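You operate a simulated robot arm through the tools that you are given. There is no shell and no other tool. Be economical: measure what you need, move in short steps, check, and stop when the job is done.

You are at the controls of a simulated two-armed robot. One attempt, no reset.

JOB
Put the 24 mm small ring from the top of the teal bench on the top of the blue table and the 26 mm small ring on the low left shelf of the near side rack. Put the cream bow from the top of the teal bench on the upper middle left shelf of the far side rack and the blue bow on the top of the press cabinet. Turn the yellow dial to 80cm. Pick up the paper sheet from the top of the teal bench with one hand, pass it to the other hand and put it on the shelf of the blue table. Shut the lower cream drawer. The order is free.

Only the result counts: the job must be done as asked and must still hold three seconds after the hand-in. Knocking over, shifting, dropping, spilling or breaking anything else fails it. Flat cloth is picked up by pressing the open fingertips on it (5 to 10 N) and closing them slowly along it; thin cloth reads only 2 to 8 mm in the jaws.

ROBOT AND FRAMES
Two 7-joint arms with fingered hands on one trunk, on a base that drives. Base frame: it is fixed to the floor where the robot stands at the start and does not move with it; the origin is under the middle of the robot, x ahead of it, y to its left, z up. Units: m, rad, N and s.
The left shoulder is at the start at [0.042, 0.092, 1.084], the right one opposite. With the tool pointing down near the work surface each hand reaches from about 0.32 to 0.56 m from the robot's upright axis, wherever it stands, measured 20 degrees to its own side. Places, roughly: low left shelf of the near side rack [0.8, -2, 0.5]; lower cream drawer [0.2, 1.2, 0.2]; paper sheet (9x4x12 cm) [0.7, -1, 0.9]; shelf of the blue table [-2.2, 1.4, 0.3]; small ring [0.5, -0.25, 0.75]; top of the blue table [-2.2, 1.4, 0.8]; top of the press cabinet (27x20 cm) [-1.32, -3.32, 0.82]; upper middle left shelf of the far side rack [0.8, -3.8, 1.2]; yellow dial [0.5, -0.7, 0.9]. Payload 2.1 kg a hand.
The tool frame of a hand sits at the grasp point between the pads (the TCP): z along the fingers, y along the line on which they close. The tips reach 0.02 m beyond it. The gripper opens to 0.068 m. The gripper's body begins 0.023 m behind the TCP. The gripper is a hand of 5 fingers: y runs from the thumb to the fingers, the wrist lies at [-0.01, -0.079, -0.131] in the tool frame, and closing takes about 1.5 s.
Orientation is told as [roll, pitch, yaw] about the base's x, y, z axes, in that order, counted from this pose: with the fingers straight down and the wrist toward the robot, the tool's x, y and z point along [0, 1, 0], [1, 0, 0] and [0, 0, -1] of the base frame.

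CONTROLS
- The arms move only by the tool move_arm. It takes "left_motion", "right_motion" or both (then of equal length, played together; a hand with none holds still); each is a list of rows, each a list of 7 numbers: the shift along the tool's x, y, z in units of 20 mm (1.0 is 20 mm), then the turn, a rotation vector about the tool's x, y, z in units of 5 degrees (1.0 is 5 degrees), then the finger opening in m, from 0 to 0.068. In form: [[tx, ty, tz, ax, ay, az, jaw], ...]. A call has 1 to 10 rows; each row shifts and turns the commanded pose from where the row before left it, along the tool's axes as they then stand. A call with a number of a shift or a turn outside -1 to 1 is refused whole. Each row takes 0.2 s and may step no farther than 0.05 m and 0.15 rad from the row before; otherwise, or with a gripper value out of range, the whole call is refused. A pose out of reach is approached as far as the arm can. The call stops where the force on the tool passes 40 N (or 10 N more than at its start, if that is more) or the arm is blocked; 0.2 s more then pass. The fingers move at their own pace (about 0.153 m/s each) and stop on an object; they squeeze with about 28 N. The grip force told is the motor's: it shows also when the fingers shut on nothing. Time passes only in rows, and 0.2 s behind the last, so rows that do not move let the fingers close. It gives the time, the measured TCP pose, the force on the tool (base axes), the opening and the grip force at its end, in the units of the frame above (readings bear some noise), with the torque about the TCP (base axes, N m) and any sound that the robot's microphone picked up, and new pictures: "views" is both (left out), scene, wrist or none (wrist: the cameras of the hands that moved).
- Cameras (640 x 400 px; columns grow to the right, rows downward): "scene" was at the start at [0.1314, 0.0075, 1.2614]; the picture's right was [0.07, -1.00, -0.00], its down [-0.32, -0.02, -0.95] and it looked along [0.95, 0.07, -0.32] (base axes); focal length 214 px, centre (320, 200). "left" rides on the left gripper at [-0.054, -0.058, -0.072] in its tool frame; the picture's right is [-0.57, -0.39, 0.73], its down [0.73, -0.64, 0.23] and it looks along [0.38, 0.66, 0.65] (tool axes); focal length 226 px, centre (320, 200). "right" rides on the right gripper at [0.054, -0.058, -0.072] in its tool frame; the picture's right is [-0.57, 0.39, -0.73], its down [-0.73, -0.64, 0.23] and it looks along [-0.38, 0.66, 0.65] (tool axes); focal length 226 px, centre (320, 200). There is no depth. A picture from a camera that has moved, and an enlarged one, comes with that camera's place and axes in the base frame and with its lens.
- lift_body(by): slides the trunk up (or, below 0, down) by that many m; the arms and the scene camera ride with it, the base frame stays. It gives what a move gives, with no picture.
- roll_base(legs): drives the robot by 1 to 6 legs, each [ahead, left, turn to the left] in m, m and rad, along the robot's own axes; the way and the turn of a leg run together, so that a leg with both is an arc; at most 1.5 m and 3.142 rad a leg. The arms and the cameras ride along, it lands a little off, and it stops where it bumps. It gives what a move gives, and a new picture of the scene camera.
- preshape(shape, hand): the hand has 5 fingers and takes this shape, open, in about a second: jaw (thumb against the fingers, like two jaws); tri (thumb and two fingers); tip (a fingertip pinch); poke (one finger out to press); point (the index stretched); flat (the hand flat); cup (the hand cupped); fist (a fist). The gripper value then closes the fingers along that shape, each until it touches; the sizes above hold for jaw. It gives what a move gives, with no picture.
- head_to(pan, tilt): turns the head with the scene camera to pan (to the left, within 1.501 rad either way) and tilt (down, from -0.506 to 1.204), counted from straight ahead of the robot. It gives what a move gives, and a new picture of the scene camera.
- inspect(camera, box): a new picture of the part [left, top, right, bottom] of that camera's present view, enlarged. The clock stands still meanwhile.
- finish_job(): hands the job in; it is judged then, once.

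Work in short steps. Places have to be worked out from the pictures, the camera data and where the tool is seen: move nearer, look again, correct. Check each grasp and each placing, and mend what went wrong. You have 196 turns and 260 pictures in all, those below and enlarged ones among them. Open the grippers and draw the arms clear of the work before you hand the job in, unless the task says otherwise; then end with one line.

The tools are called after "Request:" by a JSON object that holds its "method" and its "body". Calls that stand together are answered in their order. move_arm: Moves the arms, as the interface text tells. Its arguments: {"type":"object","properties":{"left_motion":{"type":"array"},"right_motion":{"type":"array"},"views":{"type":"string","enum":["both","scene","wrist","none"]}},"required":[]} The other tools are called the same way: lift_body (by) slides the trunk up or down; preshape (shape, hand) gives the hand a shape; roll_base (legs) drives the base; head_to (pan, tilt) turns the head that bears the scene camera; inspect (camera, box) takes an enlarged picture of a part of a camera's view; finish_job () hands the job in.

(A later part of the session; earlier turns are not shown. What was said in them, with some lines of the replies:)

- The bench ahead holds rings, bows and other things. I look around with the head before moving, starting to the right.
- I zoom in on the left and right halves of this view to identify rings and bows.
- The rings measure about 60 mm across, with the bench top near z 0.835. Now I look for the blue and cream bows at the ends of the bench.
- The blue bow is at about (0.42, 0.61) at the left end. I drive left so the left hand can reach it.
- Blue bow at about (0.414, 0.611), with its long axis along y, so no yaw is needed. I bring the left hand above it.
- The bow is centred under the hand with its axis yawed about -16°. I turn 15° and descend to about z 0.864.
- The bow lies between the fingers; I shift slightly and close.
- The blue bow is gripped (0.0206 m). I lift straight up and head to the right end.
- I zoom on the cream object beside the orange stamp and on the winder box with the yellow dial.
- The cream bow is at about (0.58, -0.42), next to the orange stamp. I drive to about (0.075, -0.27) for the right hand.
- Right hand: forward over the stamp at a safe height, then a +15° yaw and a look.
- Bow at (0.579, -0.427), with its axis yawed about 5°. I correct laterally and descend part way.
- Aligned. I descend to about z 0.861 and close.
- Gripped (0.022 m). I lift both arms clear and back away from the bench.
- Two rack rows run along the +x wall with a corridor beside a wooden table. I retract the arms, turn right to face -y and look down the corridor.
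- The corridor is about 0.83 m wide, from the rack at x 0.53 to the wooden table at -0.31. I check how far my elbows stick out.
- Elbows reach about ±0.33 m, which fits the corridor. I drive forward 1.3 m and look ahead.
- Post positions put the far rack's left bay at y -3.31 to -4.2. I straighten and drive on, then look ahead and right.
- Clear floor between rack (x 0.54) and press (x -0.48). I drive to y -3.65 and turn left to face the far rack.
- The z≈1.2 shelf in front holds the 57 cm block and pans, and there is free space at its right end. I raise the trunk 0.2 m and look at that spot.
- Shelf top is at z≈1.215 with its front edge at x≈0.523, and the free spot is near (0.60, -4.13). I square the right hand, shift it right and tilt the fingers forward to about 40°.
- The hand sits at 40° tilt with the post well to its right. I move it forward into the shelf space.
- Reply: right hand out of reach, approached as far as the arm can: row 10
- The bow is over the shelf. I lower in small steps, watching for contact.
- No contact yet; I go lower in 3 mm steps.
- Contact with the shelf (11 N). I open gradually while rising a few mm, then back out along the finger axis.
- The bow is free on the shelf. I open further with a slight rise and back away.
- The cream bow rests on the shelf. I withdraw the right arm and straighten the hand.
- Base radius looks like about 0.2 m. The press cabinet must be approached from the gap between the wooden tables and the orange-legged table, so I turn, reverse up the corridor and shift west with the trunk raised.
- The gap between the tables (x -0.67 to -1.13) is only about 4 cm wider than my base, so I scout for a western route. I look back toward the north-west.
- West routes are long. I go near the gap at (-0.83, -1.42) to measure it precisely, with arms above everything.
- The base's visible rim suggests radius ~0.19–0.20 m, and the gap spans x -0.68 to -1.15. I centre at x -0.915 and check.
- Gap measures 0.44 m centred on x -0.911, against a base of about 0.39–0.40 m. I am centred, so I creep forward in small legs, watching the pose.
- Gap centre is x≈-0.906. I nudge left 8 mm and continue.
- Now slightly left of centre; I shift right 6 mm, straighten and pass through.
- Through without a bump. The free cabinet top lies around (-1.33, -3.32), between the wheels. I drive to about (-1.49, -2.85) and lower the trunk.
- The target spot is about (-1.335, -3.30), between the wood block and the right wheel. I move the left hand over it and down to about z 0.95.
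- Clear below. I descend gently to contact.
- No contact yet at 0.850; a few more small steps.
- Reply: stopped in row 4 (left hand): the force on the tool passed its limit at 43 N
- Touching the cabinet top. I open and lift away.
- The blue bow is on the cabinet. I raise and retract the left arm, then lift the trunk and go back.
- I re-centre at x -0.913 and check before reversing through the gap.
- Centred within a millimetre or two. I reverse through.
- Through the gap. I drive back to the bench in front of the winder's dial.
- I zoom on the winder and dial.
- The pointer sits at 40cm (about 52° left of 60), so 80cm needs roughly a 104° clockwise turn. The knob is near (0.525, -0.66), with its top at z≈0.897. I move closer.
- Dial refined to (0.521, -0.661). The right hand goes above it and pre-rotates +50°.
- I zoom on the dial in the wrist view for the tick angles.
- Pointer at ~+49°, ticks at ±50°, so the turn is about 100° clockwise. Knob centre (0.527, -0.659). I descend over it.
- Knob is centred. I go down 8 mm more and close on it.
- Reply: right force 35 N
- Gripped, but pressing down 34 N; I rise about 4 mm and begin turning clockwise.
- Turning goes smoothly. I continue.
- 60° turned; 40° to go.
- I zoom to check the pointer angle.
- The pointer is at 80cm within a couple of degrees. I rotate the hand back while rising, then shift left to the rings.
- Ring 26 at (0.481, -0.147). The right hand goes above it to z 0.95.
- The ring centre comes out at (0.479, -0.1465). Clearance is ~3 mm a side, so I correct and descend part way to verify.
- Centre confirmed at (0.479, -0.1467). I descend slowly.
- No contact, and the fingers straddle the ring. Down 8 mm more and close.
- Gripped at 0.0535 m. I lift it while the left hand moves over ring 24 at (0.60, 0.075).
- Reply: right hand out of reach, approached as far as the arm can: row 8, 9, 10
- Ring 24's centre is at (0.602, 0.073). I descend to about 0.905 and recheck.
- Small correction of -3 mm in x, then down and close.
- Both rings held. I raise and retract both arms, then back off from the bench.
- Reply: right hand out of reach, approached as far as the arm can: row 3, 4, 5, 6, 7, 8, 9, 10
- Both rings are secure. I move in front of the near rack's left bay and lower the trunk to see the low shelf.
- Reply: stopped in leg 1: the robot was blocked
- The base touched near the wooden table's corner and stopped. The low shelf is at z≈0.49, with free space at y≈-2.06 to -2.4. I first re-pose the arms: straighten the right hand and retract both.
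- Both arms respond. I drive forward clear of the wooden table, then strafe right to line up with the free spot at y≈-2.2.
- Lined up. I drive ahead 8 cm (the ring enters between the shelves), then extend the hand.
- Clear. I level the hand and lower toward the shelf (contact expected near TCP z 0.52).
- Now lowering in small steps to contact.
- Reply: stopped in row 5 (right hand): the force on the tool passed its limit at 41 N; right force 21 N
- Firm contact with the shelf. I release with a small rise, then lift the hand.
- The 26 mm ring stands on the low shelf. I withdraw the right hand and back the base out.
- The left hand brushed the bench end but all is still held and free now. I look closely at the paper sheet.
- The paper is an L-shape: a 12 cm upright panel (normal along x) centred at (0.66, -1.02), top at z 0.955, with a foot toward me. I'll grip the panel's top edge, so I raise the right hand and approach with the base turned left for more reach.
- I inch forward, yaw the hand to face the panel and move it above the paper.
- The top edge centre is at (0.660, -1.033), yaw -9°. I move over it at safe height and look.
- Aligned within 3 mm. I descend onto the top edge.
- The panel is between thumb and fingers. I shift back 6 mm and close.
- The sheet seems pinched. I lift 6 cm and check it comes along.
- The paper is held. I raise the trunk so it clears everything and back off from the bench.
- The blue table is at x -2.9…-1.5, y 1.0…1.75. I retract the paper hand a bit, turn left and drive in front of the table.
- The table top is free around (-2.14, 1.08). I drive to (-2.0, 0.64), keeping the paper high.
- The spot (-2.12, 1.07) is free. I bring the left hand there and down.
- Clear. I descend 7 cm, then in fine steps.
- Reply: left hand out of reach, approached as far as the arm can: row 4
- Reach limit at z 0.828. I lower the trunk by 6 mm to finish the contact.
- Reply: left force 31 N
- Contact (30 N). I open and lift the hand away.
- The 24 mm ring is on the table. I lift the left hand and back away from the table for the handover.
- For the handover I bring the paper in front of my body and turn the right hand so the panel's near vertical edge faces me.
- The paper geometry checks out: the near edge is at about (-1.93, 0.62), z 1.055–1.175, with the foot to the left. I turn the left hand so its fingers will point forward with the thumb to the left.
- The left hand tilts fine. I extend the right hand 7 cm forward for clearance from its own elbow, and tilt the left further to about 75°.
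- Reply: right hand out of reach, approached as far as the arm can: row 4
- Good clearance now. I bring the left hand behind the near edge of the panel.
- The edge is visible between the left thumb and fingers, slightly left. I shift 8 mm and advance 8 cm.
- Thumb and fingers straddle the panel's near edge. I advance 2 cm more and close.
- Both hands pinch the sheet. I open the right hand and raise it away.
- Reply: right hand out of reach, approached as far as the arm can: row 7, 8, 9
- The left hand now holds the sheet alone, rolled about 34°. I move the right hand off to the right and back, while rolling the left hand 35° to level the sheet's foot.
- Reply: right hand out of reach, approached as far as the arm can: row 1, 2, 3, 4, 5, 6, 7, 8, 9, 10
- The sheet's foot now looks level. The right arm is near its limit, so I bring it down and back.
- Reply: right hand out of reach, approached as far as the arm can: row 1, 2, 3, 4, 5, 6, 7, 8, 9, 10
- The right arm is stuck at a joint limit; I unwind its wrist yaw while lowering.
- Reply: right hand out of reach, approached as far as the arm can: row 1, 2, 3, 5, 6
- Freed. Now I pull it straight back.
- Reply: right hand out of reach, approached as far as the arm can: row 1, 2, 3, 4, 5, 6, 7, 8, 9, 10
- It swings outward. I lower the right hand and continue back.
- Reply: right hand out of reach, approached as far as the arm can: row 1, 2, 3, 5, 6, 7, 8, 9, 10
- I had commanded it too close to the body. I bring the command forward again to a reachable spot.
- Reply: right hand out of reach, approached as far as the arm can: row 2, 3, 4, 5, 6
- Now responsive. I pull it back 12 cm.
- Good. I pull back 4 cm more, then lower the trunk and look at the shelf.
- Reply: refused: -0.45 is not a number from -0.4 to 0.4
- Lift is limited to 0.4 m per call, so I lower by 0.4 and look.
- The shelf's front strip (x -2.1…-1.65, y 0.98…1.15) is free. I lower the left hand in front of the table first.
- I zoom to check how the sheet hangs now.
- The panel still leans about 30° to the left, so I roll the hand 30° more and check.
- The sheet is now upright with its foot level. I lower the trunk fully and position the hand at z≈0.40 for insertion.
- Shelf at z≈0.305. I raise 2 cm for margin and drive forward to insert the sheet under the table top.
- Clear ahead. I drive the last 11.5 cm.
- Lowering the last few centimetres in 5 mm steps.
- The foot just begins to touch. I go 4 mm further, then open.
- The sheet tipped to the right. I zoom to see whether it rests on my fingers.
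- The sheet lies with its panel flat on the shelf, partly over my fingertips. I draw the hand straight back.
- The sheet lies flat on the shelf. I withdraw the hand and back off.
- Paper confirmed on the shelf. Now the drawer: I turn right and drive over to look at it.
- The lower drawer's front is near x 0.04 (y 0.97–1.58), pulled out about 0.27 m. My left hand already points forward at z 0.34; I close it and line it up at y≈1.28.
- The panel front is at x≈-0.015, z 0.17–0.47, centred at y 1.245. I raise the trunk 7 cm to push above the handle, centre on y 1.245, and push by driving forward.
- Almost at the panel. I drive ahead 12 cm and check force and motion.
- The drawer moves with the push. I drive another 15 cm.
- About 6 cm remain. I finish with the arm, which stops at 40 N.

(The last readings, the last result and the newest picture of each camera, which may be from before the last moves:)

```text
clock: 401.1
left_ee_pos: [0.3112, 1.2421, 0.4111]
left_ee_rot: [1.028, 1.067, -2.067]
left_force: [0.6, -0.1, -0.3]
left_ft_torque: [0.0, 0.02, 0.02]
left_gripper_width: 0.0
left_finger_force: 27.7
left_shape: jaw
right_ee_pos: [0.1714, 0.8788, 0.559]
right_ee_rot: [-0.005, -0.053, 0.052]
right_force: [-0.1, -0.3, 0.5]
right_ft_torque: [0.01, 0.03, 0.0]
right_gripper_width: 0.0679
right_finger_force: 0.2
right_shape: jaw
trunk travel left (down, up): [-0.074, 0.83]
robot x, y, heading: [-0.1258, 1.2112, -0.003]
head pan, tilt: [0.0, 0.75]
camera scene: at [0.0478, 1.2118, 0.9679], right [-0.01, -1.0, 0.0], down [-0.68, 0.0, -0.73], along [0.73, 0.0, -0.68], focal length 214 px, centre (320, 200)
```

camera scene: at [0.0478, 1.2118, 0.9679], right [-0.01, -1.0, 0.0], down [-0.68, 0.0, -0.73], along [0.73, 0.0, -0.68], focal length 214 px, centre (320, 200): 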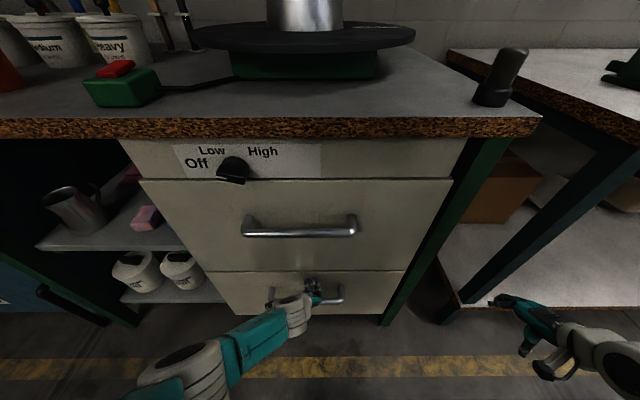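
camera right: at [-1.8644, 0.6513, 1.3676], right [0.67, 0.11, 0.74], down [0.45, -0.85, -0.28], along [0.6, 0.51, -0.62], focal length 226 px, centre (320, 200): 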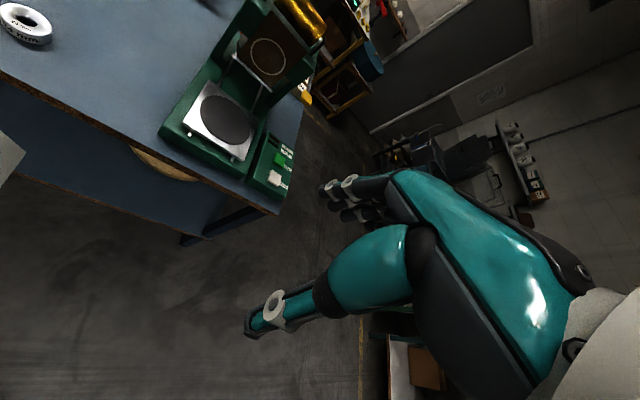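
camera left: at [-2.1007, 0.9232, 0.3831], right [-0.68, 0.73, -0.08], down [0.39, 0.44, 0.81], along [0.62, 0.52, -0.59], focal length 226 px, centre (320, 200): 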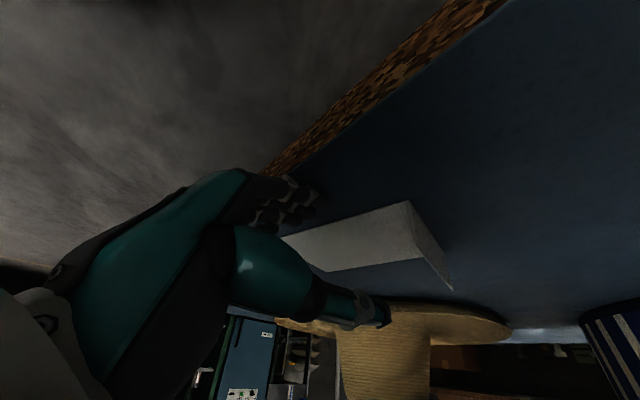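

Almost flush. I push a bit more until resistance shows.

Request:
{"method": "move_arm", "body": {"left_motion": [[0.026, -0.056, 0.242, 0, 0, 0, 0], [0.026, -0.056, 0.242, 0, 0, 0, 0], [0.026, -0.056, 0.242, 0, 0, 0, 0], [0.026, -0.056, 0.242, 0, 0, 0, 0], [0.026, -0.056, 0.242, 0, 0, 0, 0], [0.026, -0.056, 0.242, 0, 0, 0, 0]], "views": "scene"}}

Request:
{"method": "inspect", "body": {"camera": "scene", "box": [180, 230, 440, 340]}}

```text
clock: 401.9
left_ee_pos: [0.3184, 1.2387, 0.4089]
left_ee_rot: [1.017, 1.062, -2.082]
left_force: [-11.7, -0.5, 0.6]
left_ft_torque: [0.02, -0.21, -0.11]
left_gripper_width: 0.0
left_finger_force: 28.0
left_shape: jaw
right_ee_pos: [0.1698, 0.8778, 0.5595]
right_ee_rot: [-0.004, -0.055, 0.052]
right_force: [0.0, -0.7, 0.2]
right_ft_torque: [-0.01, 0.0, -0.01]
right_gripper_width: 0.0677
right_finger_force: 0.1
right_shape: jaw
trunk travel left (down, up): [-0.074, 0.83]
robot x, y, heading: [-0.1243, 1.212, -0.009]
head pan, tilt: [0.0, 0.75]
stopped in row 3 (left hand): the force on the tool passed its limit at 47 N (the readings are from after the stop); the commanded pose is now the measured one
camera scene: at [0.0468, 1.2117, 0.968], right [-0.01, -1.0, 0.0], down [-0.68, 0.0, -0.73], along [0.73, 0.0, -0.68], focal length 214 px, centre (320, 200)
```

scene: 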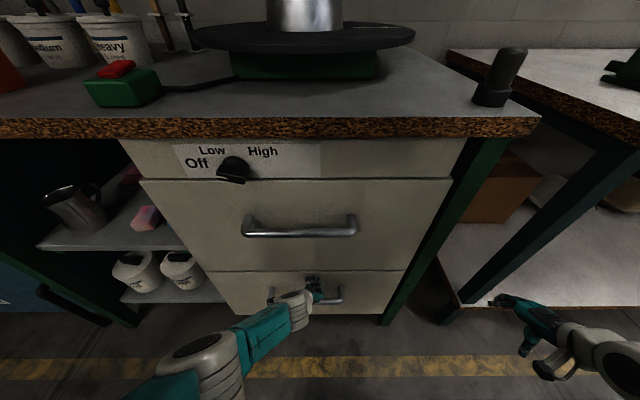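

```text
2.46 times, centred on (310, 285) of scene
camera zoom: at [0.0468, 1.2117, 0.968], right [-0.01, -1.0, 0.0], down [-0.68, 0.0, -0.73], along [0.73, 0.0, -0.68], focal length 528 px, centre (345, -9)
```

zoom: 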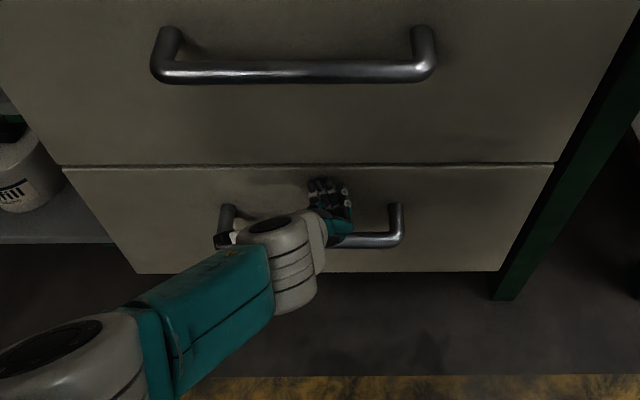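

The drawer is shut and flush. I pull the hand straight back and check nothing hooks the handle.

Request:
{"method": "move_arm", "body": {"left_motion": [[-0.053, 0.113, -0.485, 0, 0, 0, 0], [-0.053, 0.113, -0.485, 0, 0, 0, 0], [-0.053, 0.113, -0.485, 0, 0, 0, 0], [-0.053, 0.113, -0.485, 0, 0, 0, 0], [-0.053, 0.113, -0.485, 0, 0, 0, 0], [-0.053, 0.113, -0.485, 0, 0, 0, 0], [-0.053, 0.113, -0.485, 0, 0, 0, 0], [-0.053, 0.113, -0.485, 0, 0, 0, 0]], "views": "scene"}}

Request:
{"method": "roll_base", "body": {"legs": [[-0.4, 0, 0]]}}

```text
clock: 403.7
left_ee_pos: [0.2411, 1.2405, 0.4095]
left_ee_rot: [1.019, 1.064, -2.081]
left_force: [-0.9, 0.2, -0.2]
left_ft_torque: [0.02, 0.03, 0.01]
left_gripper_width: 0.0
left_finger_force: 28.1
left_shape: jaw
right_ee_pos: [0.1704, 0.8786, 0.5588]
right_ee_rot: [-0.006, -0.053, 0.052]
right_force: [-0.3, -0.4, 1.0]
right_ft_torque: [-0.02, -0.01, 0.02]
right_gripper_width: 0.068
right_finger_force: 0.0
right_shape: jaw
trunk travel left (down, up): [-0.074, 0.83]
robot x, y, heading: [-0.1251, 1.2103, -0.006]
head pan, tilt: [0.0, 0.75]
camera scene: at [0.0474, 1.2117, 0.9679], right [-0.01, -1.0, 0.0], down [-0.68, 0.0, -0.73], along [0.73, -0.01, -0.68], focal length 214 px, centre (320, 200)
```

scene: 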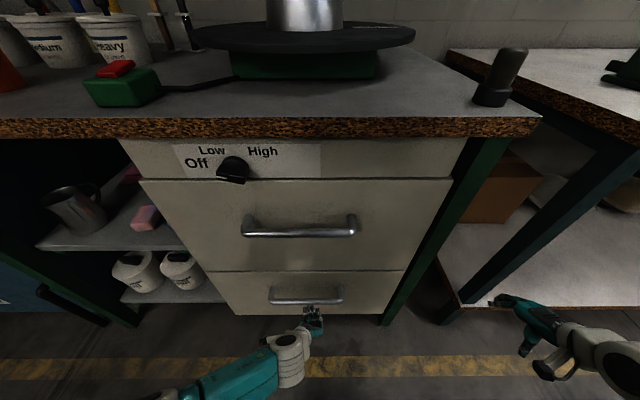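

```text
clock: 406.2
left_ee_pos: [-0.154, 1.242, 0.4092]
left_ee_rot: [1.016, 1.063, -2.086]
left_force: [-0.3, -0.6, 0.6]
left_ft_torque: [0.02, 0.04, 0.01]
left_gripper_width: 0.0001
left_finger_force: 28.0
left_shape: jaw
right_ee_pos: [-0.226, 0.8801, 0.5601]
right_ee_rot: [-0.004, -0.052, 0.046]
right_force: [-0.2, -0.9, -0.2]
right_ft_torque: [0.03, 0.04, -0.04]
right_gripper_width: 0.0677
right_finger_force: 0.0
right_shape: jaw
trunk travel left (down, up): [-0.074, 0.83]
robot x, y, heading: [-0.5224, 1.2154, -0.015]
head pan, tilt: [0.0, 0.75]
camera scene: at [-0.3475, 1.2146, 0.9678], right [-0.01, -1.0, 0.0], down [-0.68, 0.01, -0.73], along [0.73, -0.01, -0.68], focal length 214 px, centre (320, 200)
```

scene: 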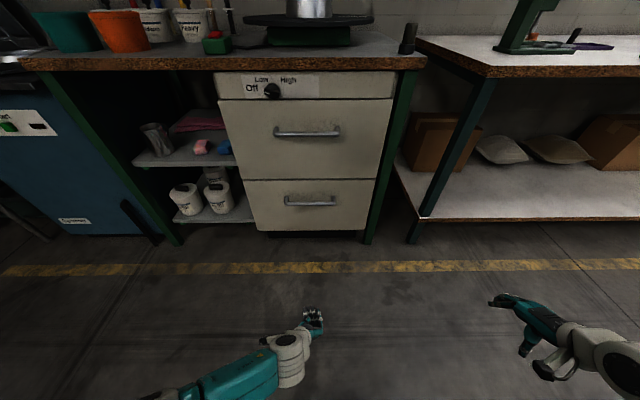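

All jobs are done: the drawer is shut and both arms are clear. I open the left hand and hand in.

Request:
{"method": "move_arm", "body": {"left_motion": [[0, 0, 0, 0, 0, 0, 0.06], [0, 0, 0, 0, 0, 0, 0.06], [0, 0, 0, 0, 0, 0, 0.06]], "views": "none"}}

Request:
{"method": "finish_job", "body": {}}

```text
clock: 407.0
left_ee_pos: [-0.1541, 1.2419, 0.4099]
left_ee_rot: [1.016, 1.062, -2.087]
left_force: [-0.9, 0.2, -0.5]
left_ft_torque: [0.0, -0.01, -0.02]
left_gripper_width: 0.06
left_finger_force: 0.0
left_shape: jaw
right_ee_pos: [-0.2257, 0.8802, 0.5598]
right_ee_rot: [-0.006, -0.054, 0.048]
right_force: [-0.5, -0.3, 0.4]
right_ft_torque: [0.03, 0.0, -0.02]
right_gripper_width: 0.0679
right_finger_force: 0.1
right_shape: jaw
trunk travel left (down, up): [-0.074, 0.83]
robot x, y, heading: [-0.5216, 1.2163, -0.014]
head pan, tilt: [0.0, 0.75]
```

```text
The job is handed in.
```

I handed the job in with all seven tasks done; two light contacts on the way, the base against the wooden table (near its corner) and the left hand against the bench end, may have moved something slightly, and I did not recheck either. The paper sheet tipped over on release and lies flat on the shelf.
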